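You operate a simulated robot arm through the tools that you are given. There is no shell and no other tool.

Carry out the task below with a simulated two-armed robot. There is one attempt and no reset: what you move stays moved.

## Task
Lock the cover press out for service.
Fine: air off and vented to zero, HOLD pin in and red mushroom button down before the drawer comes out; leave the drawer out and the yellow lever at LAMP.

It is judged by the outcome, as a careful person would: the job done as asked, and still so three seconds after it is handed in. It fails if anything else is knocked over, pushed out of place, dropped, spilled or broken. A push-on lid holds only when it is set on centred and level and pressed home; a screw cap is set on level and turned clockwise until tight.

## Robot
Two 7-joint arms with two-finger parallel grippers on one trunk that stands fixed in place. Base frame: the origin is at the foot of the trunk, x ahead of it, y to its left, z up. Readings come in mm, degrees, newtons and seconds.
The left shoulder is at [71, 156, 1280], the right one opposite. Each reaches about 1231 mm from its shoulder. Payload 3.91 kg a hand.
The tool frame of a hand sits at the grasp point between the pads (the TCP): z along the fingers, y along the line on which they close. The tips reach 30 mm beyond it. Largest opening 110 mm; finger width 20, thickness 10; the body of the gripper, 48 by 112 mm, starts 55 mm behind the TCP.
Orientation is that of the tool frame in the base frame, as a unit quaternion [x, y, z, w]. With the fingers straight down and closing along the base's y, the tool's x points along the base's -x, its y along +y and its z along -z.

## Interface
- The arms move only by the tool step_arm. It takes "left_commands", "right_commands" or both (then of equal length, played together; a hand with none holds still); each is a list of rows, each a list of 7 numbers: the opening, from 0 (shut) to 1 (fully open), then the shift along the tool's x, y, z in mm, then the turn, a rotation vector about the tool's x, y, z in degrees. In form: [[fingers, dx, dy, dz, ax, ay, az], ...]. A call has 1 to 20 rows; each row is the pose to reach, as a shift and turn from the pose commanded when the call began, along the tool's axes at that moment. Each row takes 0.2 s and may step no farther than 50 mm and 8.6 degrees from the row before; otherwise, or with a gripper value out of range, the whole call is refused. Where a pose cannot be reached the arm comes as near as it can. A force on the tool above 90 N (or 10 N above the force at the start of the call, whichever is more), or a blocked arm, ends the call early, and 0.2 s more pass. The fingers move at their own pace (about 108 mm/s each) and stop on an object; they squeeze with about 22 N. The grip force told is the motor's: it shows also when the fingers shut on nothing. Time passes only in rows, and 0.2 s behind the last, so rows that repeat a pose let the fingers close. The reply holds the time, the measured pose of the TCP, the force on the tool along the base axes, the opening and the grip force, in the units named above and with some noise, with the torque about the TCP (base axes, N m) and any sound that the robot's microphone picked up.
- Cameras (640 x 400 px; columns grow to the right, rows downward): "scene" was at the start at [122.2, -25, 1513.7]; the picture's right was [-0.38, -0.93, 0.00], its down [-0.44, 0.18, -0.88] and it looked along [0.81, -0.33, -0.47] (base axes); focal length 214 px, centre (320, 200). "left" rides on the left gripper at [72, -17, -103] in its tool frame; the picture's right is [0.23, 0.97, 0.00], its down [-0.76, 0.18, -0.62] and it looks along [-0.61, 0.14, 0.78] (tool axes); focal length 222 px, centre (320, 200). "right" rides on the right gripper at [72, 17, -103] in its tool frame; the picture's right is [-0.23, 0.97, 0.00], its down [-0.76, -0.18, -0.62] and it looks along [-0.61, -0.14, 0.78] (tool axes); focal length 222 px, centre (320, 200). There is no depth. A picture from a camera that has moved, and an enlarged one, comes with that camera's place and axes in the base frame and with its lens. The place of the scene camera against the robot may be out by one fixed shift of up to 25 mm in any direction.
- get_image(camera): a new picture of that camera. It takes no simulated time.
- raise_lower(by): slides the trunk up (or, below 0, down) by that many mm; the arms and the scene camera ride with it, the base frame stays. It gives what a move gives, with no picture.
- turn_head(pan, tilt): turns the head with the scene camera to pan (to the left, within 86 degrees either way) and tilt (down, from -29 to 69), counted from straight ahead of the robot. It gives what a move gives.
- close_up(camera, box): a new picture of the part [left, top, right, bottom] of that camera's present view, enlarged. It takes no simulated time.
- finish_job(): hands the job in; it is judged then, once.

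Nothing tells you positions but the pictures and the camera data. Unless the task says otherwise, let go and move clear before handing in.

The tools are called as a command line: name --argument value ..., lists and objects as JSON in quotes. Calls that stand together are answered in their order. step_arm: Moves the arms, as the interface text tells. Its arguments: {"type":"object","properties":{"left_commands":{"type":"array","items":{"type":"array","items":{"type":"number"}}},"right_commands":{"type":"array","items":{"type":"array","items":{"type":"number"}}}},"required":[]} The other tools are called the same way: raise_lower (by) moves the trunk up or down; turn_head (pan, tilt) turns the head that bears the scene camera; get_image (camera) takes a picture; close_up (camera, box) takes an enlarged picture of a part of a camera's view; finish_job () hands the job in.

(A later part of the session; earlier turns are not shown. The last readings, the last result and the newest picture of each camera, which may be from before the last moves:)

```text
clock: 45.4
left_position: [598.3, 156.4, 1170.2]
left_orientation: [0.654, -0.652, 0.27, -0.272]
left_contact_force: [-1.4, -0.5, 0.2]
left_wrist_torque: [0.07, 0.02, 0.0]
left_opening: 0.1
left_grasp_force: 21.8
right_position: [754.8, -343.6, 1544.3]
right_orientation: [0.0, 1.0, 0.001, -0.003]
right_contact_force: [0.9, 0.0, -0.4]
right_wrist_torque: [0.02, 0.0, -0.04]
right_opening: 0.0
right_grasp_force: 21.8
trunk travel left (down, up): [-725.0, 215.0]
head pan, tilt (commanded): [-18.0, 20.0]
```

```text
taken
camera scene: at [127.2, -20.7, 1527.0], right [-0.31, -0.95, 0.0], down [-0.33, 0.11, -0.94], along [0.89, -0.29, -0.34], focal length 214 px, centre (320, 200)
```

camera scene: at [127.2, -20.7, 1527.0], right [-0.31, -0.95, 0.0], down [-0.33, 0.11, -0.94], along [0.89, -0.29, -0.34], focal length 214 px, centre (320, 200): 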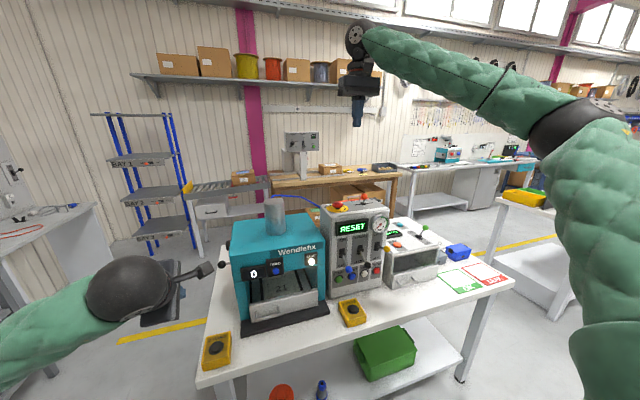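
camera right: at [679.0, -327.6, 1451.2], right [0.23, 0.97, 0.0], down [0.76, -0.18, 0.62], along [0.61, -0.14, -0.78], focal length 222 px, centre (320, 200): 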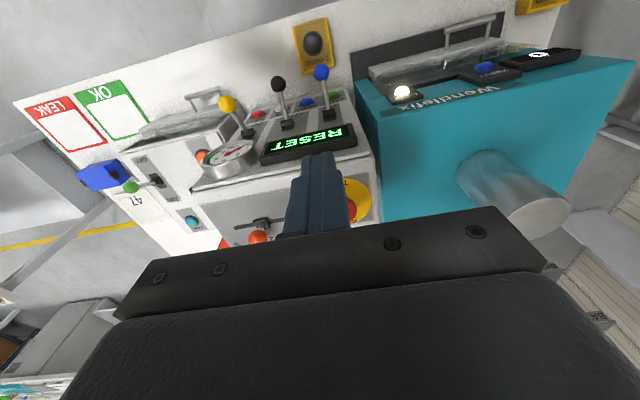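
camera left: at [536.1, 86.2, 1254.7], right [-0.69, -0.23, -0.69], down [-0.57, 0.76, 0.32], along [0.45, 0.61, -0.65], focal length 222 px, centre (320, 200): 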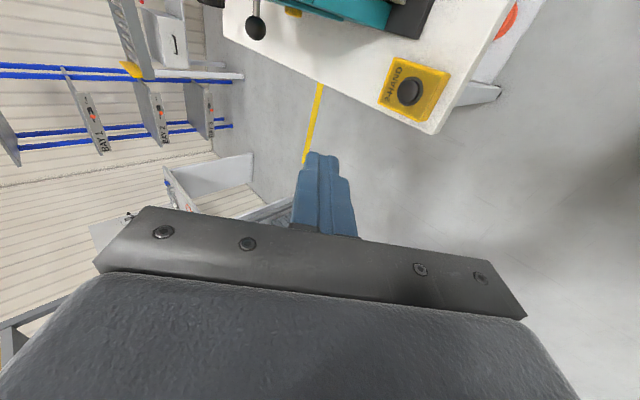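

The left hand is at 45° with the closing direction in the vertical plane, as intended. I'll bring it to a pre-grasp point about 60 mm short of the handle bar with a 30 mm opening.

step_arm --left_commands '[[0.27, 31, 15, 20, 0, 0, 0], [0.27, 62, 30, 40, 0, 0, 0], [0.27, 93, 45, 61, 0, 0, 0], [0.27, 124, 60, 81, 0, 0, 0], [0.27, 155, 76, 101, 0, 0, 0], [0.27, 186.4, 90.7, 121.4, 0, 0, 0], [0.27, 186.4, 98, 160, 0, 0, 0], [0.27, 186.4, 106, 200, 0, 0, 0], [0.27, 186.4, 113.4, 244.4, 0, 0, 0]]'

get_image --camera "left"

get_image --camera "scene"

```text
clock: 47.4
left_position: [692.3, -29.8, 915.7]
left_orientation: [-0.653, 0.654, -0.27, 0.27]
left_contact_force: [0.0, -0.3, 0.2]
left_wrist_torque: [0.0, 0.03, -0.03]
left_opening: 29.7
left_grasp_force: 0.0
right_position: [753.2, -343.6, 1545.8]
right_orientation: [0.001, 1.0, 0.0, -0.002]
right_contact_force: [-0.3, 0.0, 0.9]
right_wrist_torque: [0.0, -0.01, 0.0]
right_opening: 0.1
right_grasp_force: 21.8
trunk travel left (down, up): [-725.0, 215.0]
head pan, tilt (commanded): [-18.0, 20.0]
```

```text
taken
camera left: at [628.6, -100.5, 1001.0], right [-0.69, -0.23, -0.69], down [-0.57, 0.76, 0.32], along [0.45, 0.61, -0.65], focal length 222 px, centre (320, 200)
```

left: 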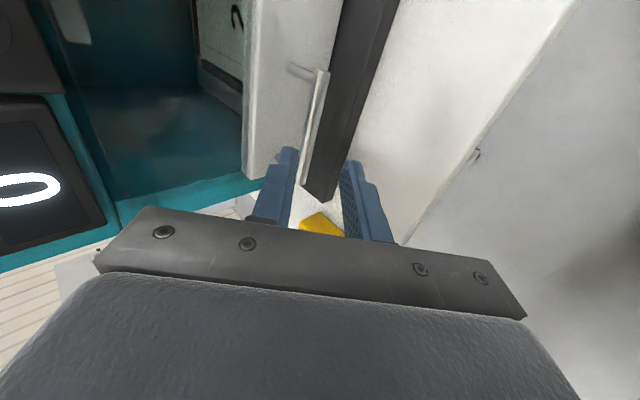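

```text
taken
camera scene: at [127.5, -19.5, 1527.1], right [-0.31, -0.95, 0.0], down [-0.33, 0.11, -0.94], along [0.89, -0.29, -0.34], focal length 214 px, centre (320, 200)
```

scene: 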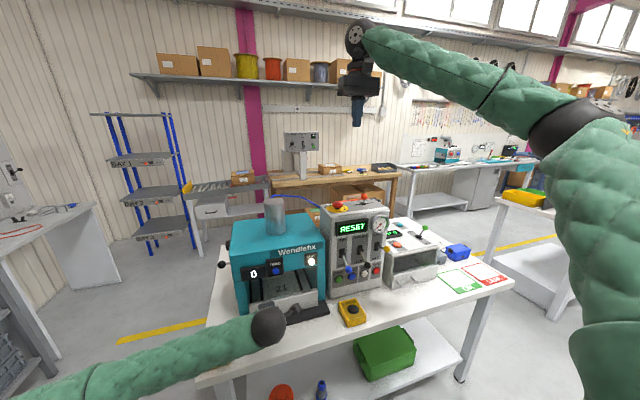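

close_up --camera "left" --box '[220, 40, 420, 240]'

close_up --camera "scene" --box '[220, 240, 350, 340]'

```text
2.00 times, centred on (320, 140) of left
camera zoom: at [628.6, -100.5, 1001.0], right [-0.69, -0.23, -0.69], down [-0.57, 0.76, 0.32], along [0.45, 0.61, -0.65], focal length 444 px, centre (320, 320)
```

zoom: 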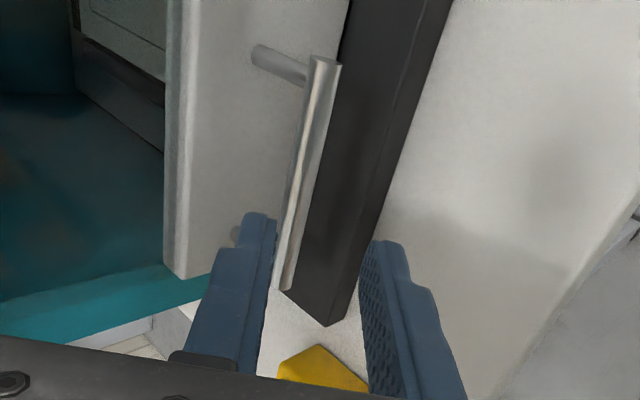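

```text
4.00 times, centred on (285, 290) of scene
camera zoom: at [127.5, -19.5, 1527.1], right [-0.31, -0.95, 0.0], down [-0.33, 0.11, -0.94], along [0.89, -0.29, -0.34], focal length 858 px, centre (460, -160)
```

zoom: 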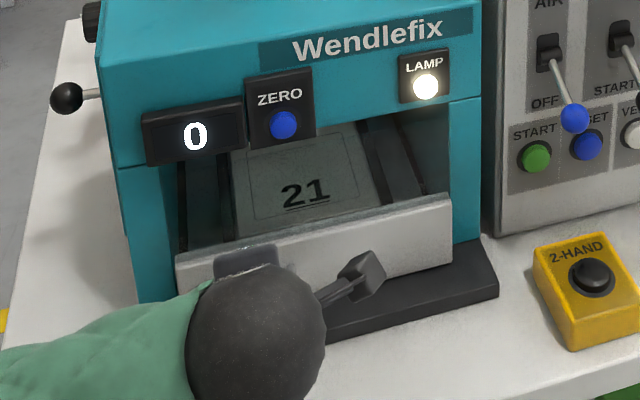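

The bar lies in line between the fingers, offset slightly toward the upper finger as planned. I'll advance along the fingers by about 54 mm in steps.

step_arm --left_commands '[[0.27, 0, 0, 18, 0, 0, 0], [0.27, 0, 0, 34, 0, 0, 0], [0.27, 0, 0, 46, 0, 0, 0], [0.27, 0, 0, 54, 0, 0, 0]]'

close_up --camera "left" --box '[220, 40, 420, 240]'

```text
clock: 48.4
left_position: [729.1, -28.3, 880.8]
left_orientation: [-0.653, 0.654, -0.27, 0.27]
left_contact_force: [0.3, 1.1, -0.5]
left_wrist_torque: [0.03, 0.02, 0.0]
left_opening: 30.0
left_grasp_force: 0.1
right_position: [752.6, -343.1, 1546.2]
right_orientation: [0.001, 1.0, 0.0, -0.002]
right_contact_force: [-0.3, 0.7, 0.0]
right_wrist_torque: [0.0, -0.03, -0.01]
right_opening: 0.0
right_grasp_force: 21.8
trunk travel left (down, up): [-725.0, 215.0]
head pan, tilt (commanded): [-18.0, 20.0]
```

```text
2.00 times, centred on (320, 140) of left
camera zoom: at [666.9, -99.8, 964.4], right [-0.69, -0.23, -0.69], down [-0.57, 0.76, 0.32], along [0.45, 0.61, -0.65], focal length 444 px, centre (320, 320)
```

zoom: 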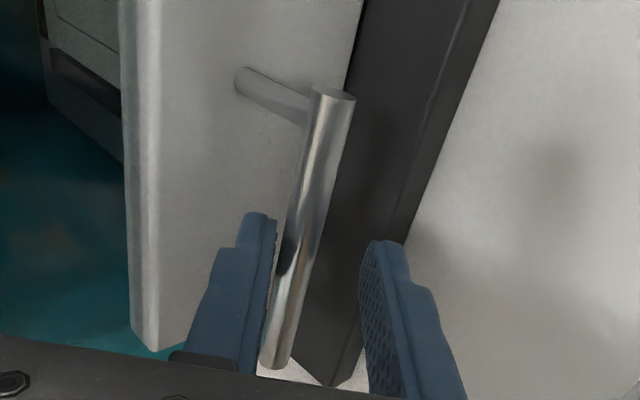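

The bar is between the jaws with no contact force. I'll close the grip.

step_arm --left_commands '[[0, 0, 0, 0, 0, 0, 0], [0, 0, 0, 0, 0, 0, 0], [0, 0, 0, 0, 0, 0, 0]]'

close_up --camera "left" --box '[220, 40, 420, 240]'

```text
clock: 49.2
left_position: [727.5, -29.4, 882.9]
left_orientation: [0.653, -0.653, 0.272, -0.272]
left_contact_force: [3.3, 2.6, 37.8]
left_wrist_torque: [0.19, -0.61, 0.06]
left_opening: 11.5
left_grasp_force: 45.1
right_position: [749.1, -343.1, 1547.4]
right_orientation: [0.001, 1.0, -0.001, 0.0]
right_contact_force: [0.1, 0.3, 0.2]
right_wrist_torque: [-0.02, -0.03, -0.01]
right_opening: 0.0
right_grasp_force: 21.9
trunk travel left (down, up): [-725.0, 215.0]
head pan, tilt (commanded): [-18.0, 20.0]
```

```text
2.00 times, centred on (320, 140) of left
camera zoom: at [665.5, -99.6, 968.4], right [-0.69, -0.23, -0.69], down [-0.57, 0.76, 0.31], along [0.46, 0.61, -0.65], focal length 444 px, centre (320, 320)
```

zoom: 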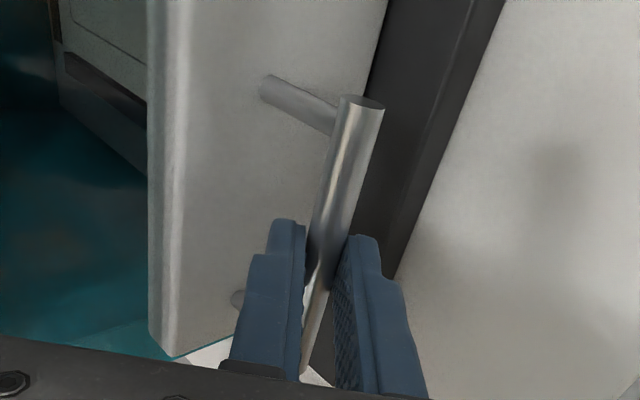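

The bar is gripped (11.5 mm), with some upward preload from the offset. I'll ease the hand up 4 mm and pull gently along -x.

step_arm --left_commands '[[0, 0, -2, -2, 0, 0, 0], [0, 0, -2.8, -2.8, 0, 0, 0], [0, 0, 0.7, -6.3, 0, 0, 0], [0, 0, 4.3, -9.9, 0, 0, 0], [0, 0, 8.5, -14.1, 0, 0, 0], [0, 0, 14.2, -19.8, 0, 0, 0], [0, 0, 19.8, -25.4, 0, 0, 0], [0, 0, 25.5, -31.1, 0, 0, 0]]'

close_up --camera "scene" --box '[220, 240, 350, 340]'

close_up --camera "left" --box '[220, 40, 420, 240]'

```text
clock: 51.0
left_position: [689.2, -29.4, 884.2]
left_orientation: [-0.653, 0.653, -0.271, 0.271]
left_contact_force: [0.8, -0.5, 10.2]
left_wrist_torque: [0.5, -0.17, 0.35]
left_opening: 11.6
left_grasp_force: 44.7
right_position: [752.5, -342.6, 1545.3]
right_orientation: [0.0, 1.0, 0.0, -0.001]
right_contact_force: [-1.0, 0.5, -0.6]
right_wrist_torque: [0.0, -0.01, 0.0]
right_opening: 0.0
right_grasp_force: 21.9
trunk travel left (down, up): [-725.0, 215.0]
head pan, tilt (commanded): [-18.0, 20.0]
```

```text
4.00 times, centred on (285, 290) of scene
camera zoom: at [125.6, -19.3, 1527.2], right [-0.31, -0.95, 0.0], down [-0.33, 0.11, -0.94], along [0.89, -0.29, -0.34], focal length 858 px, centre (460, -160)
```

zoom: 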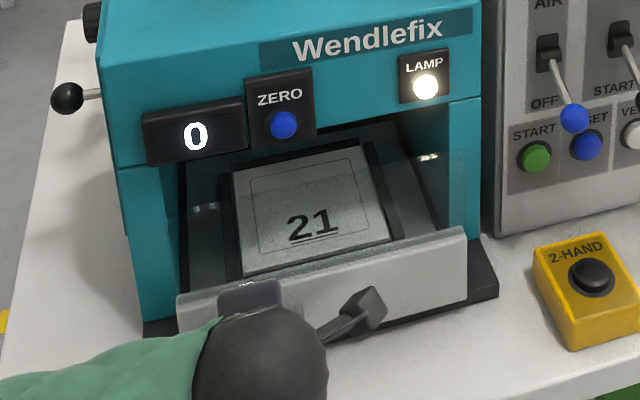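

```text
2.00 times, centred on (320, 140) of left
camera zoom: at [625.9, -99.8, 968.6], right [-0.69, -0.23, -0.69], down [-0.57, 0.76, 0.32], along [0.45, 0.61, -0.65], focal length 444 px, centre (320, 320)
```

zoom: 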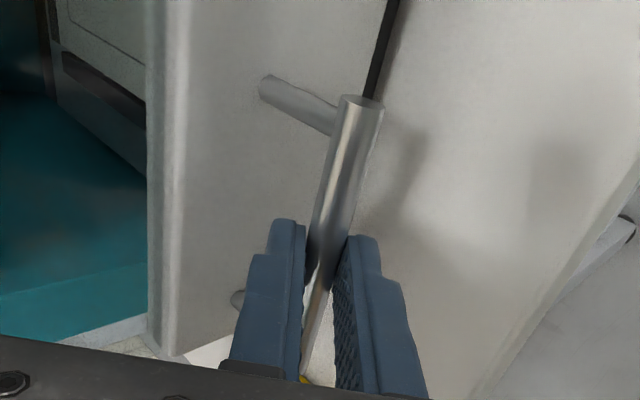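

The drawer is sliding out smoothly (about 40 mm so far). I'll keep pulling until it meets its stop.

step_arm --left_commands '[[0, 0, 5.7, -5.7, 0, 0, 0], [0, 0, 11.3, -11.3, 0, 0, 0], [0, 0, 17, -17, 0, 0, 0], [0, 0, 22.6, -22.6, 0, 0, 0], [0, 0, 28.3, -28.3, 0, 0, 0], [0, 0, 33.9, -33.9, 0, 0, 0], [0, 0, 39.6, -39.6, 0, 0, 0], [0, 0, 45.3, -45.3, 0, 0, 0], [0, 0, 50.9, -50.9, 0, 0, 0], [0, 0, 56.6, -56.6, 0, 0, 0]]'

close_up --camera "scene" --box '[200, 220, 360, 350]'

close_up --camera "left" --box '[120, 0, 420, 240]'

```text
clock: 53.2
left_position: [607.7, -28.7, 884.1]
left_orientation: [0.653, -0.653, 0.271, -0.27]
left_contact_force: [2.3, 3.8, 2.9]
left_wrist_torque: [0.58, -0.05, 0.57]
left_opening: 11.6
left_grasp_force: 45.1
right_position: [751.8, -343.7, 1546.4]
right_orientation: [0.002, 1.0, 0.0, -0.001]
right_contact_force: [0.6, 0.2, -0.2]
right_wrist_torque: [0.02, 0.01, -0.04]
right_opening: 0.3
right_grasp_force: 21.7
trunk travel left (down, up): [-725.0, 215.0]
head pan, tilt (commanded): [-18.0, 20.0]
```

```text
3.08 times, centred on (280, 285) of scene
camera zoom: at [126.2, -19.0, 1527.2], right [-0.31, -0.95, 0.0], down [-0.33, 0.11, -0.94], along [0.89, -0.29, -0.34], focal length 660 px, centre (443, -62)
```

zoom: 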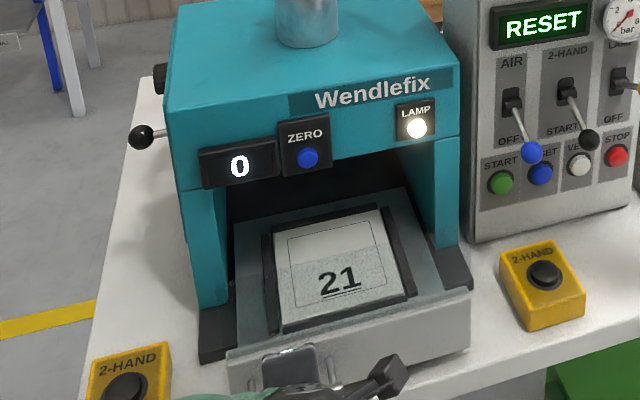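

```text
1.67 times, centred on (270, 120) of left
camera zoom: at [545.8, -99.8, 968.6], right [-0.69, -0.23, -0.69], down [-0.57, 0.76, 0.32], along [0.45, 0.61, -0.65], focal length 370 px, centre (403, 333)
```

zoom: 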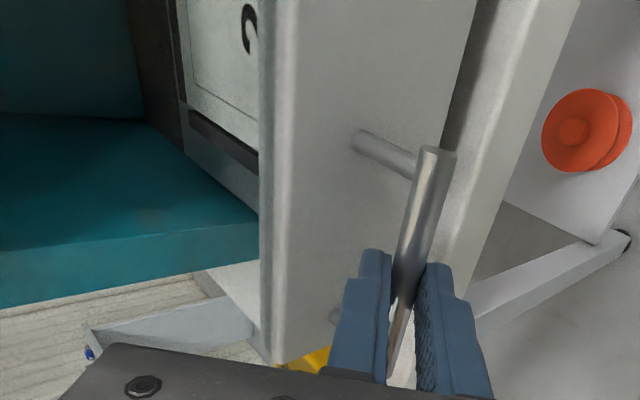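

The drawer is about 120 mm out with no stop felt yet. I'll continue in small steps, watching the force.

step_arm --left_commands '[[0, 0, 3.5, -3.5, 0, 0, 0], [0, 0, 7.1, -7.1, 0, 0, 0], [0, 0, 10.6, -10.6, 0, 0, 0], [0, 0, 14.1, -14.1, 0, 0, 0], [0, 0, 17.7, -17.7, 0, 0, 0]]'

close_up --camera "scene" --box '[200, 220, 360, 350]'

```text
clock: 54.4
left_position: [583.9, -29.7, 884.1]
left_orientation: [0.654, -0.653, 0.27, -0.27]
left_contact_force: [1.5, 7.1, 3.6]
left_wrist_torque: [-0.03, -0.1, -0.12]
left_opening: 11.8
left_grasp_force: 45.1
right_position: [752.7, -343.5, 1546.6]
right_orientation: [0.001, 1.0, 0.0, -0.001]
right_contact_force: [-0.3, 0.0, -0.4]
right_wrist_torque: [-0.02, 0.02, -0.02]
right_opening: 0.0
right_grasp_force: 21.8
trunk travel left (down, up): [-725.0, 215.0]
head pan, tilt (commanded): [-18.0, 20.0]
```

```text
3.08 times, centred on (280, 285) of scene
camera zoom: at [126.3, -18.6, 1527.2], right [-0.31, -0.95, 0.0], down [-0.33, 0.11, -0.94], along [0.89, -0.29, -0.34], focal length 660 px, centre (443, -62)
```

zoom: 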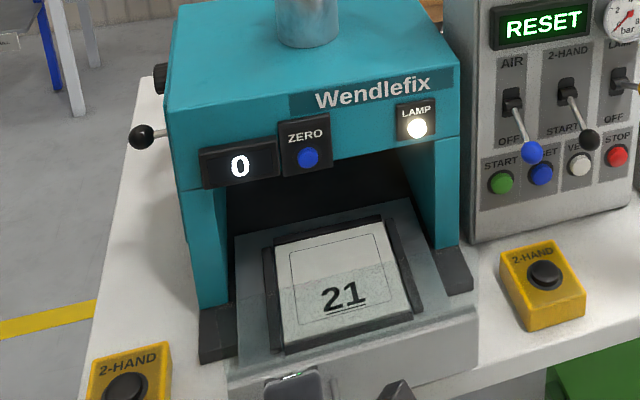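

step_arm --left_commands '[[0, 0, 2.8, -2.8, 0, 0, 0], [0, 0, 5.7, -5.7, 0, 0, 0], [0, 0, 8.5, -8.5, 0, 0, 0], [0, 0, 11.3, -11.3, 0, 0, 0]]'

close_up --camera "scene" --box '[200, 220, 360, 350]'

get_image --camera "left"

```text
clock: 55.4
left_position: [568.0, -29.4, 885.0]
left_orientation: [0.654, -0.652, 0.271, -0.27]
left_contact_force: [0.7, 7.6, 6.5]
left_wrist_torque: [0.31, -0.09, 0.25]
left_opening: 11.7
left_grasp_force: 45.0
right_position: [753.1, -342.8, 1545.7]
right_orientation: [0.0, 1.0, -0.001, -0.001]
right_contact_force: [-0.6, 0.3, -0.2]
right_wrist_torque: [-0.01, -0.02, 0.01]
right_opening: 0.1
right_grasp_force: 22.1
trunk travel left (down, up): [-725.0, 215.0]
head pan, tilt (commanded): [-18.0, 20.0]
```

```text
3.08 times, centred on (280, 285) of scene
camera zoom: at [126.2, -18.7, 1527.2], right [-0.31, -0.95, 0.0], down [-0.33, 0.11, -0.94], along [0.89, -0.29, -0.34], focal length 660 px, centre (443, -62)
```

zoom: 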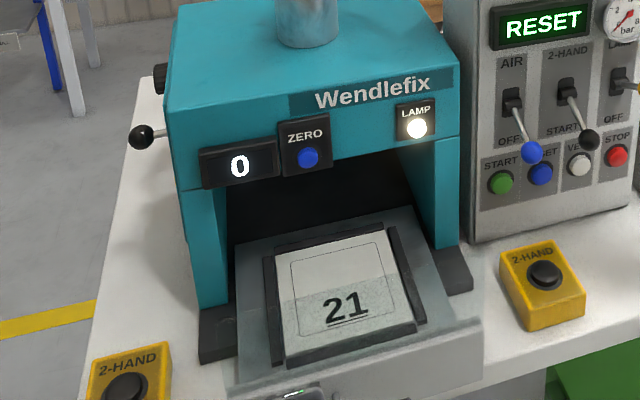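

```text
taken
camera left: at [505.2, -99.9, 968.6], right [-0.69, -0.23, -0.69], down [-0.57, 0.76, 0.31], along [0.45, 0.61, -0.65], focal length 222 px, centre (320, 200)
```

left: 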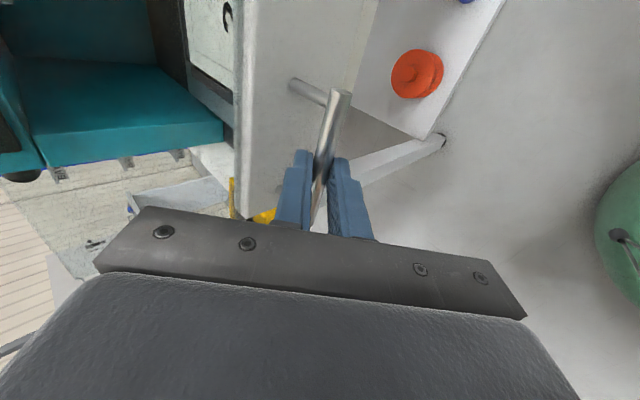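

Still sliding freely at about 160 mm out, with roughly 60 mm of tray still inside the housing. I'll continue a little further in fine steps to find the stop.

step_arm --left_commands '[[0, 0, 2.8, -2.8, 0, 0, 0], [0, 0, 5.7, -5.7, 0, 0, 0], [0, 0, 8.5, -8.5, 0, 0, 0], [0, 0, 11.3, -11.3, 0, 0, 0]]'

close_up --camera "scene" --box '[200, 220, 360, 350]'

close_up --camera "left" --box '[120, 0, 420, 240]'

```text
clock: 56.4
left_position: [552.2, -30.2, 883.9]
left_orientation: [-0.653, 0.654, -0.269, 0.272]
left_contact_force: [1.2, 9.6, 2.9]
left_wrist_torque: [0.04, -0.03, -0.07]
left_opening: 11.6
left_grasp_force: 44.9
right_position: [752.0, -342.6, 1545.4]
right_orientation: [0.001, 1.0, -0.001, 0.0]
right_contact_force: [-0.4, 0.2, -0.1]
right_wrist_torque: [0.02, -0.01, 0.02]
right_opening: 0.1
right_grasp_force: 22.0
trunk travel left (down, up): [-725.0, 215.0]
head pan, tilt (commanded): [-18.0, 20.0]
```

```text
3.08 times, centred on (280, 285) of scene
camera zoom: at [126.4, -18.4, 1527.1], right [-0.31, -0.95, 0.0], down [-0.33, 0.11, -0.94], along [0.89, -0.29, -0.34], focal length 660 px, centre (443, -62)
```

zoom: 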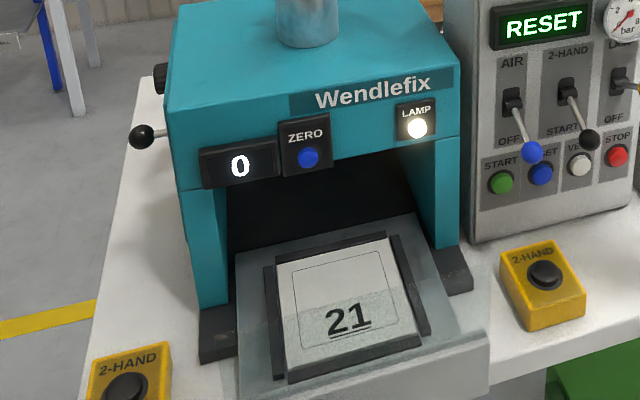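

```text
1.67 times, centred on (270, 120) of left
camera zoom: at [489.0, -99.9, 968.7], right [-0.69, -0.23, -0.69], down [-0.57, 0.76, 0.32], along [0.45, 0.61, -0.65], focal length 370 px, centre (403, 333)
```

zoom: 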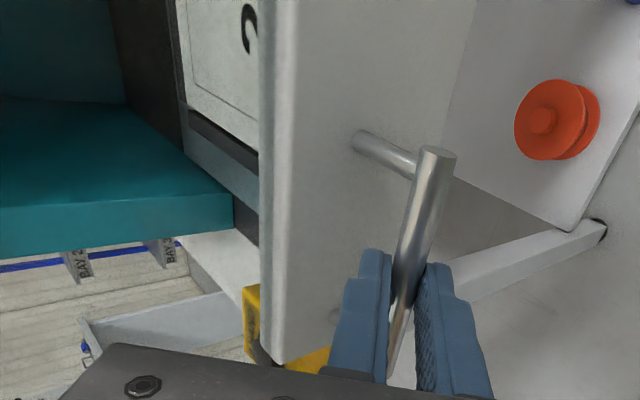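

step_arm --left_commands '[[0, 0, 2.1, -2.1, 0, 0, 0], [0, 0, 4.2, -4.2, 0, 0, 0], [0, 0, 6.4, -6.4, 0, 0, 0], [0, 0, 6.4, -6.4, 0, 0, 0]]'

close_up --camera "scene" --box '[200, 220, 360, 350]'

close_up --camera "left" --box '[120, 0, 420, 240]'

```text
clock: 57.4
left_position: [542.7, -30.2, 883.7]
left_orientation: [-0.653, 0.654, -0.271, 0.27]
left_contact_force: [1.1, 6.6, -1.6]
left_wrist_torque: [0.38, 0.0, 0.31]
left_opening: 11.8
left_grasp_force: 45.4
right_position: [753.8, -342.5, 1546.1]
right_orientation: [0.002, 1.0, 0.0, -0.001]
right_contact_force: [0.0, 0.3, -0.1]
right_wrist_torque: [0.0, -0.01, 0.01]
right_opening: 0.0
right_grasp_force: 22.1
trunk travel left (down, up): [-725.0, 215.0]
head pan, tilt (commanded): [-18.0, 20.0]
```

```text
3.08 times, centred on (280, 285) of scene
camera zoom: at [126.7, -18.7, 1527.1], right [-0.31, -0.95, 0.0], down [-0.33, 0.11, -0.94], along [0.89, -0.29, -0.34], focal length 660 px, centre (443, -62)
```

zoom: 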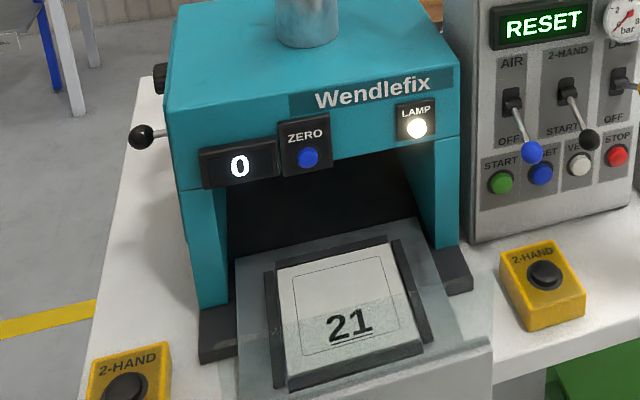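

```text
1.67 times, centred on (270, 120) of left
camera zoom: at [480.4, -99.9, 968.7], right [-0.69, -0.23, -0.69], down [-0.57, 0.76, 0.32], along [0.45, 0.61, -0.65], focal length 370 px, centre (403, 333)
```

zoom: 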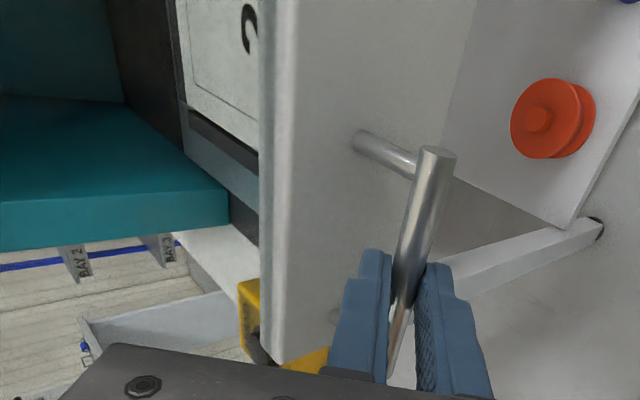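

step_arm --left_commands '[[0, 0, 2.1, -2.1, 0, 0, 0], [0, 0, 4.2, -4.2, 0, 0, 0], [0, 0, 6.4, -6.4, 0, 0, 0], [0, 0, 8.5, -8.5, 0, 0, 0], [0, 0, 8.5, -8.5, 0, 0, 0]]'

close_up --camera "scene" --box '[200, 220, 360, 350]'

close_up --camera "left" --box '[120, 0, 420, 240]'

```text
clock: 58.6
left_position: [531.7, -28.5, 884.2]
left_orientation: [0.654, -0.653, 0.271, -0.269]
left_contact_force: [0.1, 5.7, -6.3]
left_wrist_torque: [-0.14, 0.07, -0.15]
left_opening: 11.7
left_grasp_force: 44.8
right_position: [753.5, -341.8, 1546.3]
right_orientation: [0.001, 1.0, 0.0, -0.001]
right_contact_force: [0.8, -0.2, 0.2]
right_wrist_torque: [-0.01, -0.02, -0.02]
right_opening: 0.0
right_grasp_force: 22.0
trunk travel left (down, up): [-725.0, 215.0]
head pan, tilt (commanded): [-18.0, 20.0]
```

```text
3.08 times, centred on (280, 285) of scene
camera zoom: at [127.0, -18.8, 1527.1], right [-0.31, -0.95, 0.0], down [-0.33, 0.11, -0.94], along [0.89, -0.29, -0.34], focal length 660 px, centre (443, -62)
```

zoom: 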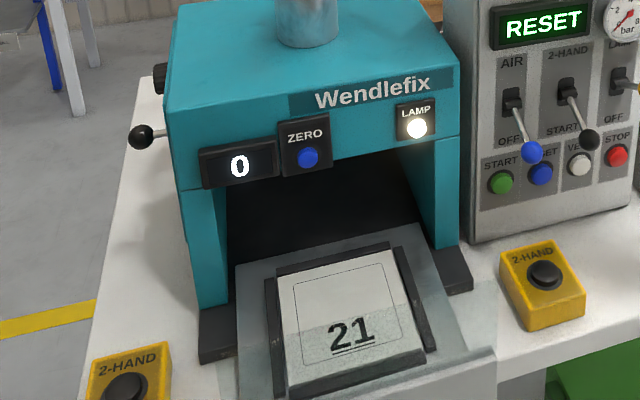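

```text
1.67 times, centred on (270, 120) of left
camera zoom: at [468.8, -99.9, 968.7], right [-0.69, -0.23, -0.69], down [-0.57, 0.76, 0.32], along [0.45, 0.61, -0.65], focal length 370 px, centre (403, 333)
```

zoom: 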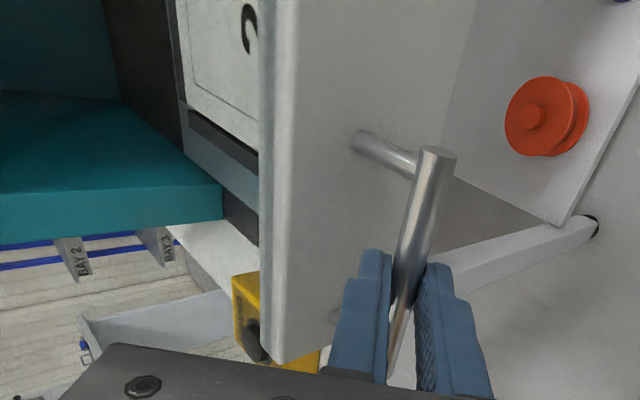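

step_arm --left_commands '[[0, 0, 2.1, -2.1, 0, 0, 0], [0, 0, 4.2, -4.2, 0, 0, 0], [0, 0, 6.4, -6.4, 0, 0, 0], [0, 0, 6.4, -6.4, 0, 0, 0]]'

close_up --camera "scene" --box '[200, 220, 360, 350]'

close_up --camera "left" --box '[120, 0, 420, 240]'

```text
clock: 59.6
left_position: [520.9, -30.1, 884.0]
left_orientation: [-0.653, 0.654, -0.271, 0.27]
left_contact_force: [1.1, 3.2, -3.7]
left_wrist_torque: [0.23, 0.05, 0.13]
left_opening: 11.7
left_grasp_force: 45.3
right_position: [753.5, -342.8, 1545.1]
right_orientation: [0.001, 1.0, 0.0, -0.001]
right_contact_force: [-0.6, -0.7, -0.3]
right_wrist_torque: [0.02, -0.03, -0.01]
right_opening: 0.0
right_grasp_force: 22.0
trunk travel left (down, up): [-725.0, 215.0]
head pan, tilt (commanded): [-18.0, 20.0]
```

```text
3.08 times, centred on (280, 285) of scene
camera zoom: at [126.9, -19.1, 1527.1], right [-0.31, -0.95, 0.0], down [-0.33, 0.11, -0.94], along [0.89, -0.29, -0.34], focal length 660 px, centre (443, -62)
```

zoom: 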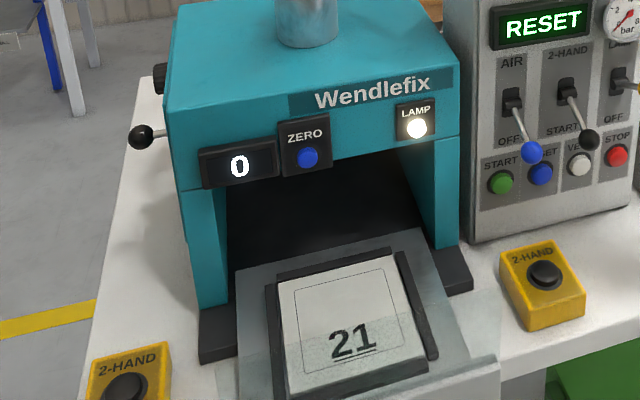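

```text
1.67 times, centred on (270, 120) of left
camera zoom: at [459.5, -99.9, 968.7], right [-0.69, -0.23, -0.69], down [-0.57, 0.76, 0.32], along [0.45, 0.61, -0.65], focal length 370 px, centre (403, 333)
```

zoom: 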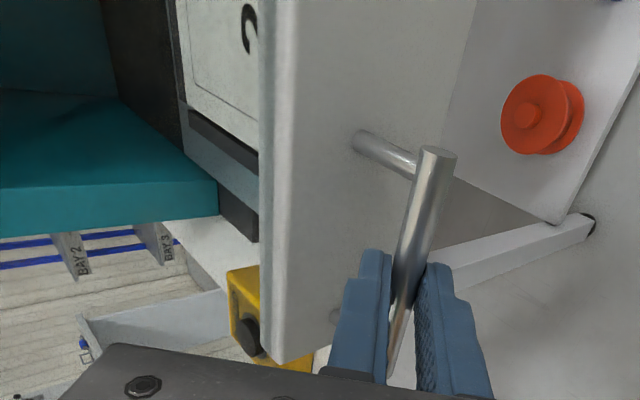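

The drawer is about 206 mm out and still runs freely. I'll try a few more millimetres for a stop, watching reach and force.

step_arm --left_commands '[[0, 0, 2.1, -2.1, 0, 0, 0], [0, 0, 4.2, -4.2, 0, 0, 0], [0, 0, 6.4, -6.4, 0, 0, 0], [0, 0, 6.4, -6.4, 0, 0, 0]]'

close_up --camera "scene" --box '[200, 220, 360, 350]'

close_up --camera "left" --box '[120, 0, 420, 240]'

```text
clock: 60.6
left_position: [513.4, -28.9, 885.3]
left_orientation: [-0.653, 0.654, -0.27, 0.27]
left_contact_force: [-0.9, 3.4, -1.2]
left_wrist_torque: [0.36, 0.0, 0.29]
left_opening: 11.6
left_grasp_force: 44.8
right_position: [752.5, -342.5, 1546.0]
right_orientation: [0.0, 1.0, 0.0, -0.001]
right_contact_force: [0.1, 0.5, 0.3]
right_wrist_torque: [-0.01, 0.0, 0.0]
right_opening: 0.0
right_grasp_force: 21.8
trunk travel left (down, up): [-725.0, 215.0]
head pan, tilt (commanded): [-18.0, 20.0]
```

```text
3.08 times, centred on (280, 285) of scene
camera zoom: at [126.6, -19.1, 1527.2], right [-0.31, -0.95, 0.0], down [-0.33, 0.11, -0.94], along [0.89, -0.29, -0.34], focal length 660 px, centre (443, -62)
```

zoom: 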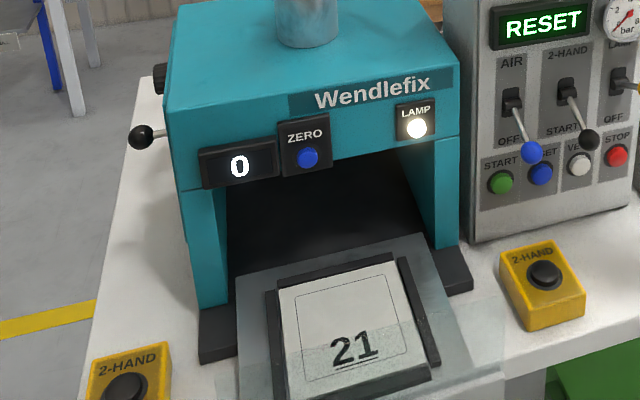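

```text
1.67 times, centred on (270, 120) of left
camera zoom: at [449.8, -99.9, 968.7], right [-0.69, -0.23, -0.69], down [-0.57, 0.76, 0.32], along [0.45, 0.61, -0.65], focal length 370 px, centre (403, 333)
```

zoom: 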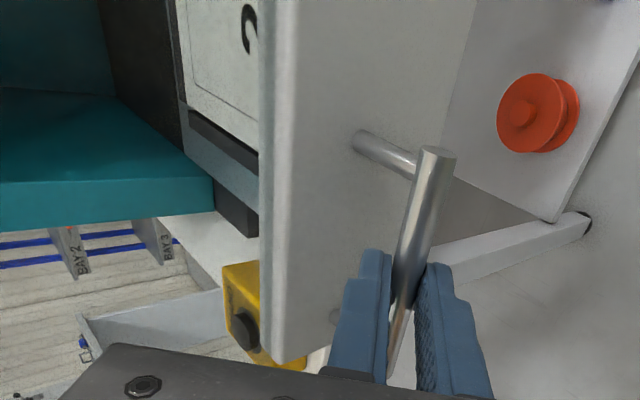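

close_up --camera "right" --box '[320, 0, 600, 180]'

get_image --camera "scene"

```text
2.22 times, centred on (460, 90) of right
camera zoom: at [681.0, -326.6, 1650.7], right [0.23, 0.97, 0.0], down [0.76, -0.18, 0.62], along [0.61, -0.14, -0.78], focal length 494 px, centre (9, 444)
```

zoom: 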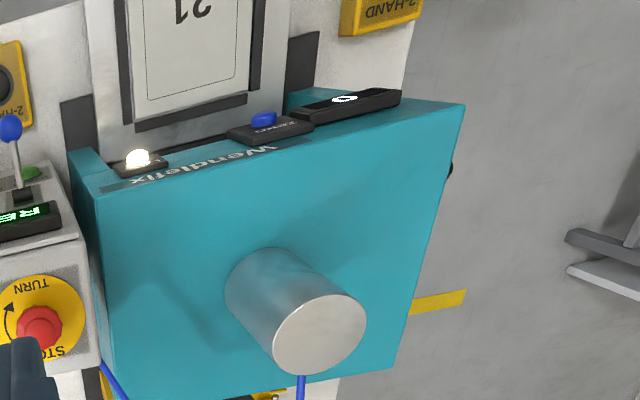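

```text
taken
camera scene: at [126.6, -19.1, 1527.2], right [-0.31, -0.95, 0.0], down [-0.33, 0.11, -0.94], along [0.89, -0.29, -0.34], focal length 214 px, centre (320, 200)
```

scene: 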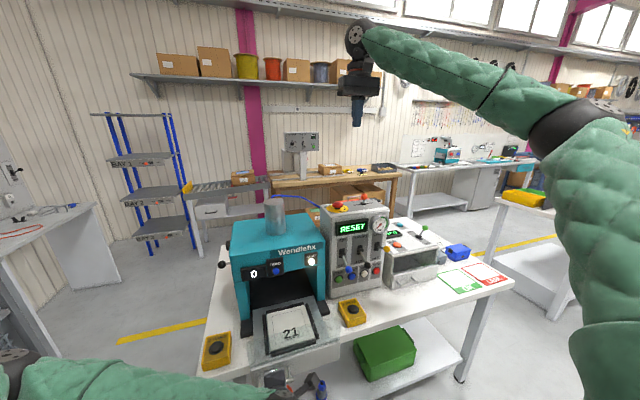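

step_arm --left_commands '[[0, 0, 2.1, -2.1, 0, 0, 0], [0, 0, 4.2, -4.2, 0, 0, 0], [0, 0, 6.4, -6.4, 0, 0, 0], [0, 0, 6.4, -6.4, 0, 0, 0]]'

close_up --camera "scene" --box '[200, 220, 360, 350]'

close_up --camera "left" --box '[120, 0, 420, 240]'

```text
clock: 61.6
left_position: [503.8, -28.9, 884.1]
left_orientation: [0.655, -0.652, 0.27, -0.269]
left_contact_force: [-0.8, 3.5, -1.6]
left_wrist_torque: [-0.03, 0.04, -0.11]
left_opening: 11.5
left_grasp_force: 45.1
right_position: [751.6, -342.3, 1546.3]
right_orientation: [0.0, 1.0, 0.0, -0.001]
right_contact_force: [0.3, 0.0, -0.2]
right_wrist_torque: [0.0, 0.0, 0.0]
right_opening: 0.0
right_grasp_force: 22.0
trunk travel left (down, up): [-725.0, 215.0]
head pan, tilt (commanded): [-18.0, 20.0]
```

```text
3.08 times, centred on (280, 285) of scene
camera zoom: at [126.6, -18.9, 1527.1], right [-0.31, -0.95, 0.0], down [-0.33, 0.11, -0.94], along [0.89, -0.29, -0.34], focal length 660 px, centre (443, -62)
```

zoom: 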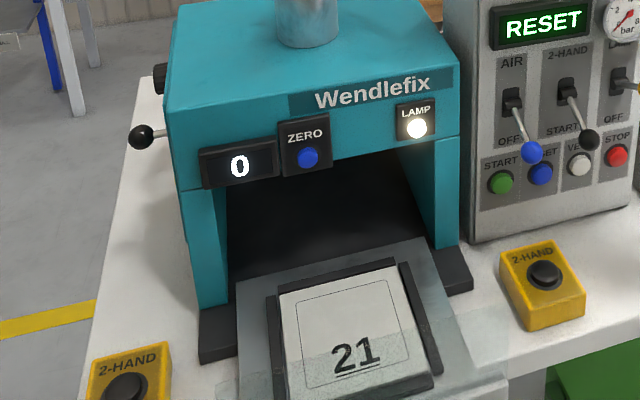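

```text
1.67 times, centred on (270, 120) of left
camera zoom: at [441.2, -99.9, 968.7], right [-0.69, -0.23, -0.69], down [-0.57, 0.76, 0.31], along [0.45, 0.61, -0.65], focal length 370 px, centre (403, 333)
```

zoom: 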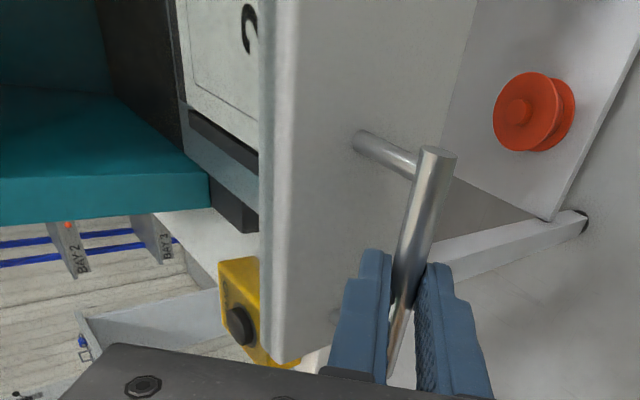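

The drawer is about 223 mm out with the tray fully clear. Before pulling further I'll check that it's still held by its guides, by nudging the handle up 3 mm and reading the force.

step_arm --left_commands '[[0, 0, -1, -1, 0, 0, 0], [0, 0, -2.1, -2.1, 0, 0, 0], [0, 0, -2.1, -2.1, 0, 0, 0]]'

close_up --camera "scene" --box '[200, 220, 360, 350]'

```text
clock: 62.4
left_position: [503.8, -29.3, 884.0]
left_orientation: [0.654, -0.654, 0.269, -0.269]
left_contact_force: [-3.7, -0.2, -40.7]
left_wrist_torque: [-0.66, 0.54, -0.63]
left_opening: 11.9
left_grasp_force: 44.2
right_position: [754.1, -343.4, 1543.9]
right_orientation: [0.001, 1.0, 0.0, -0.002]
right_contact_force: [-0.6, 0.6, 0.3]
right_wrist_torque: [0.0, -0.01, -0.01]
right_opening: 0.0
right_grasp_force: 21.8
trunk travel left (down, up): [-725.0, 215.0]
head pan, tilt (commanded): [-18.0, 20.0]
```

```text
3.08 times, centred on (280, 285) of scene
camera zoom: at [128.6, -19.4, 1526.4], right [-0.31, -0.95, 0.0], down [-0.33, 0.11, -0.94], along [0.89, -0.29, -0.34], focal length 660 px, centre (443, -62)
```

zoom: 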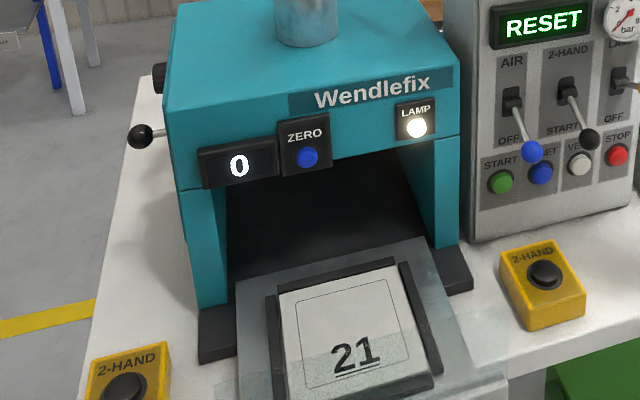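

The drawer is rigidly guided (40 N resisted with no movement), so pulling to its stop is safe. I'll undo the nudge and pull on.

step_arm --left_commands '[[0, 0, 2.1, 2.1, 0, 0, 0], [0, 0, 4.9, -0.7, 0, 0, 0], [0, 0, 7.8, -3.6, 0, 0, 0], [0, 0, 10.6, -6.4, 0, 0, 0], [0, 0, 13.4, -9.2, 0, 0, 0], [0, 0, 16.2, -12, 0, 0, 0]]'

close_up --camera "scene" --box '[200, 220, 360, 350]'

close_up --camera "left" --box '[120, 0, 420, 240]'

```text
clock: 63.8
left_position: [491.8, -30.5, 888.6]
left_orientation: [0.655, -0.649, 0.275, -0.273]
left_contact_force: [82.1, 5.3, 33.2]
left_wrist_torque: [0.29, -1.93, -0.09]
left_opening: 12.0
left_grasp_force: 44.9
right_position: [758.1, -342.8, 1543.9]
right_orientation: [0.001, 1.0, 0.0, -0.002]
right_contact_force: [-0.4, 0.2, 0.6]
right_wrist_torque: [0.01, 0.02, 0.01]
right_opening: 0.1
right_grasp_force: 21.7
trunk travel left (down, up): [-725.0, 215.0]
head pan, tilt (commanded): [-18.0, 20.0]
```

```text
3.08 times, centred on (280, 285) of scene
camera zoom: at [132.5, -18.6, 1527.7], right [-0.31, -0.95, 0.0], down [-0.33, 0.11, -0.94], along [0.89, -0.29, -0.35], focal length 660 px, centre (443, -62)
```

zoom: 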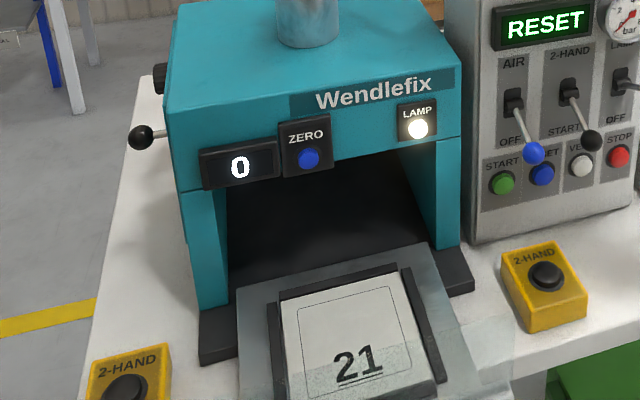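

```text
1.67 times, centred on (270, 120) of left
camera zoom: at [428.5, -100.3, 972.1], right [-0.68, -0.23, -0.69], down [-0.57, 0.76, 0.31], along [0.45, 0.61, -0.65], focal length 370 px, centre (403, 333)
```

zoom: 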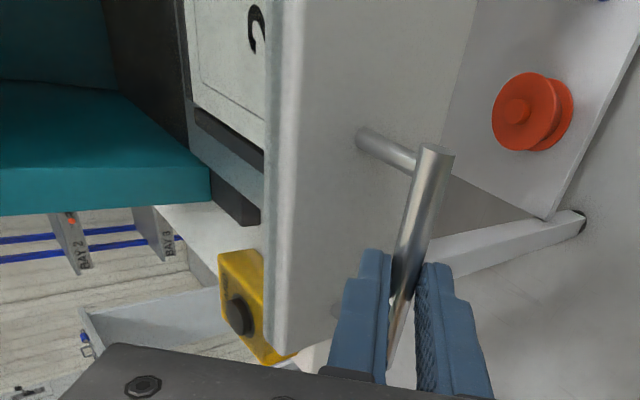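

The drawer has hit its end stop (82 N), so it's fully out. I'll relax the pull, then open the fingers.

step_arm --left_commands '[[0, 0, -3, 1, 0, 0, 0], [0, 0, -6, 2.5, 0, 0, 0], [0, 0, -6, 2.5, 0, 0, 0]]'

close_up --camera "left" --box '[120, 0, 420, 240]'

```text
clock: 64.6
left_position: [490.9, -29.5, 888.5]
left_orientation: [0.653, -0.653, 0.272, -0.27]
left_contact_force: [53.6, 9.4, 44.2]
left_wrist_torque: [0.52, -1.73, 0.23]
left_opening: 11.6
left_grasp_force: 45.4
right_position: [754.9, -341.6, 1544.1]
right_orientation: [0.001, 1.0, 0.0, -0.002]
right_contact_force: [-0.5, 0.3, -0.3]
right_wrist_torque: [0.02, 0.02, 0.03]
right_opening: 0.2
right_grasp_force: 22.1
trunk travel left (down, up): [-725.0, 215.0]
head pan, tilt (commanded): [-18.0, 20.0]
```

```text
1.67 times, centred on (270, 120) of left
camera zoom: at [428.8, -100.0, 972.7], right [-0.69, -0.23, -0.69], down [-0.57, 0.76, 0.31], along [0.45, 0.6, -0.65], focal length 370 px, centre (403, 333)
```

zoom: 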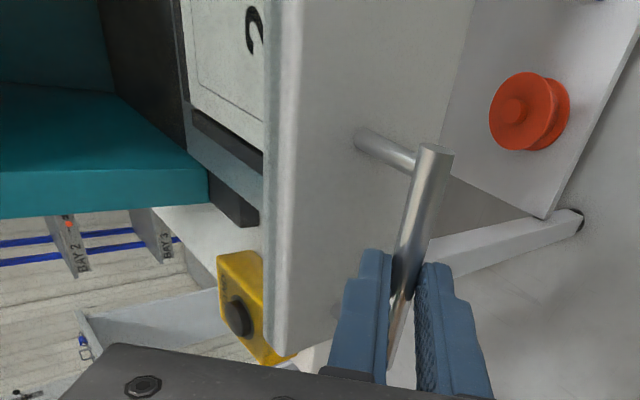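

step_arm --left_commands '[[0, 0, -3, 0, 0, 0, 0], [0, 0, -6, 0, 0, 0, 0], [0, 0, -6, 0, 0, 0, 0]]'

```text
clock: 65.4
left_position: [491.9, -29.6, 889.2]
left_orientation: [-0.654, 0.655, -0.269, 0.268]
left_contact_force: [8.9, 6.3, -3.9]
left_wrist_torque: [-0.94, -0.08, -0.72]
left_opening: 11.7
left_grasp_force: 45.2
right_position: [753.5, -342.8, 1544.1]
right_orientation: [0.0, 1.0, 0.001, -0.002]
right_contact_force: [-0.2, -0.4, 0.4]
right_wrist_torque: [-0.02, -0.01, 0.01]
right_opening: 0.1
right_grasp_force: 21.8
trunk travel left (down, up): [-725.0, 215.0]
head pan, tilt (commanded): [-18.0, 20.0]
```

Forces are nearly relaxed. I'll open the jaws a little (21 mm, so the rear finger won't push the drawer front) and withdraw along the finger direction.

step_arm --left_commands '[[0.19, 0, 0, 0, 0, 0, 0], [0.19, 0, 0, 0, 0, 0, 0]]'

close_up --camera "left" --box '[220, 40, 420, 240]'

```text
clock: 66.0
left_position: [493.6, -30.3, 891.2]
left_orientation: [-0.653, 0.654, -0.27, 0.27]
left_contact_force: [0.2, 0.5, 0.5]
left_wrist_torque: [0.02, -0.01, 0.02]
left_opening: 20.8
left_grasp_force: 0.0
right_position: [752.2, -344.6, 1545.3]
right_orientation: [0.001, 1.0, 0.0, 0.0]
right_contact_force: [-0.4, 0.0, 0.2]
right_wrist_torque: [0.02, 0.02, -0.01]
right_opening: 0.0
right_grasp_force: 22.1
trunk travel left (down, up): [-725.0, 215.0]
head pan, tilt (commanded): [-18.0, 20.0]
```

```text
2.00 times, centred on (320, 140) of left
camera zoom: at [431.0, -100.5, 975.3], right [-0.69, -0.23, -0.69], down [-0.57, 0.76, 0.32], along [0.45, 0.61, -0.65], focal length 444 px, centre (320, 320)
```

zoom: 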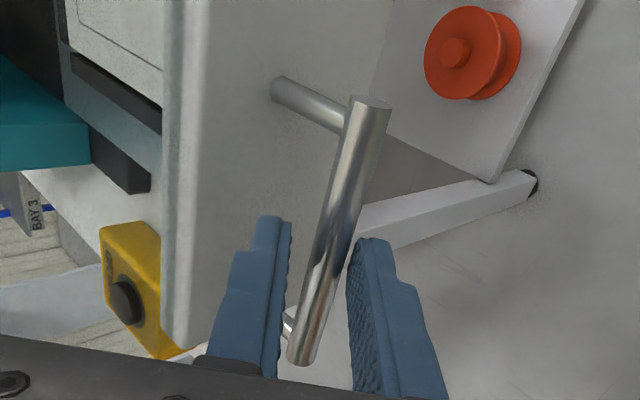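

Released cleanly with no contact force. I'll withdraw along the fingers in small steps, watching for reach limits.

step_arm --left_commands '[[0.19, 0, 0, -6, 0, 0, 0], [0.19, 0, 0, -12, 0, 0, 0], [0.19, 0, 0, -18, 0, 0, 0]]'

close_up --camera "left" --box '[220, 40, 420, 240]'

```text
clock: 66.8
left_position: [480.3, -29.1, 903.5]
left_orientation: [-0.653, 0.654, -0.27, 0.27]
left_contact_force: [0.0, 0.0, -0.1]
left_wrist_torque: [-0.01, -0.03, 0.0]
left_opening: 20.9
left_grasp_force: 0.1
right_position: [753.0, -344.2, 1545.3]
right_orientation: [0.001, 1.0, 0.0, 0.0]
right_contact_force: [-0.1, -0.2, -0.1]
right_wrist_torque: [0.01, -0.03, -0.01]
right_opening: 0.0
right_grasp_force: 21.8
trunk travel left (down, up): [-725.0, 215.0]
head pan, tilt (commanded): [-18.0, 20.0]
```

```text
2.00 times, centred on (320, 140) of left
camera zoom: at [418.3, -100.3, 988.2], right [-0.69, -0.23, -0.69], down [-0.57, 0.76, 0.32], along [0.45, 0.61, -0.65], focal length 444 px, centre (320, 320)
```

zoom: 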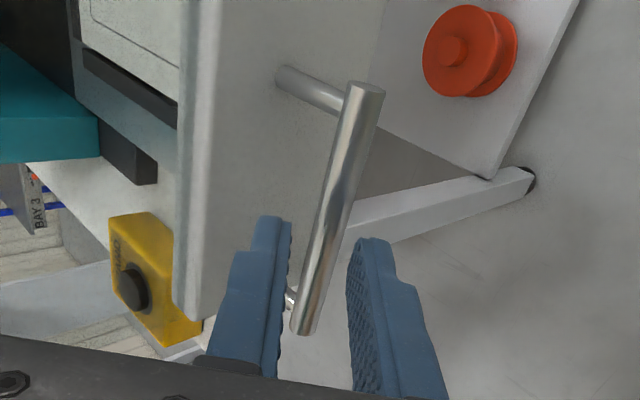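

step_arm --left_commands '[[0.19, 0, 0, -8, 0, 0, 0], [0.19, 0, 0, -16, 0, 0, 0], [0.19, 0, 0, -24, 0, 0, 0], [0.19, 0, 0, -32, 0, 0, 0]]'

close_up --camera "left" --box '[220, 40, 420, 240]'

```text
clock: 67.8
left_position: [458.1, -29.7, 925.6]
left_orientation: [0.654, -0.653, 0.271, -0.27]
left_contact_force: [0.4, 0.3, 0.6]
left_wrist_torque: [-0.02, 0.0, -0.01]
left_opening: 20.5
left_grasp_force: 0.0
right_position: [752.3, -343.6, 1545.5]
right_orientation: [0.0, 1.0, 0.0, -0.001]
right_contact_force: [-0.9, 0.4, 0.3]
right_wrist_torque: [0.02, -0.02, 0.0]
right_opening: 0.0
right_grasp_force: 22.6
trunk travel left (down, up): [-725.0, 215.0]
head pan, tilt (commanded): [-18.0, 20.0]
```

```text
2.00 times, centred on (320, 140) of left
camera zoom: at [396.2, -100.3, 1011.3], right [-0.69, -0.23, -0.69], down [-0.57, 0.76, 0.32], along [0.45, 0.61, -0.65], focal length 444 px, centre (320, 320)
```

zoom: 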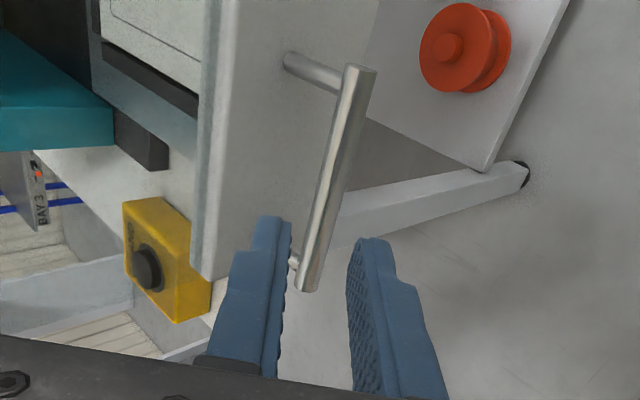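

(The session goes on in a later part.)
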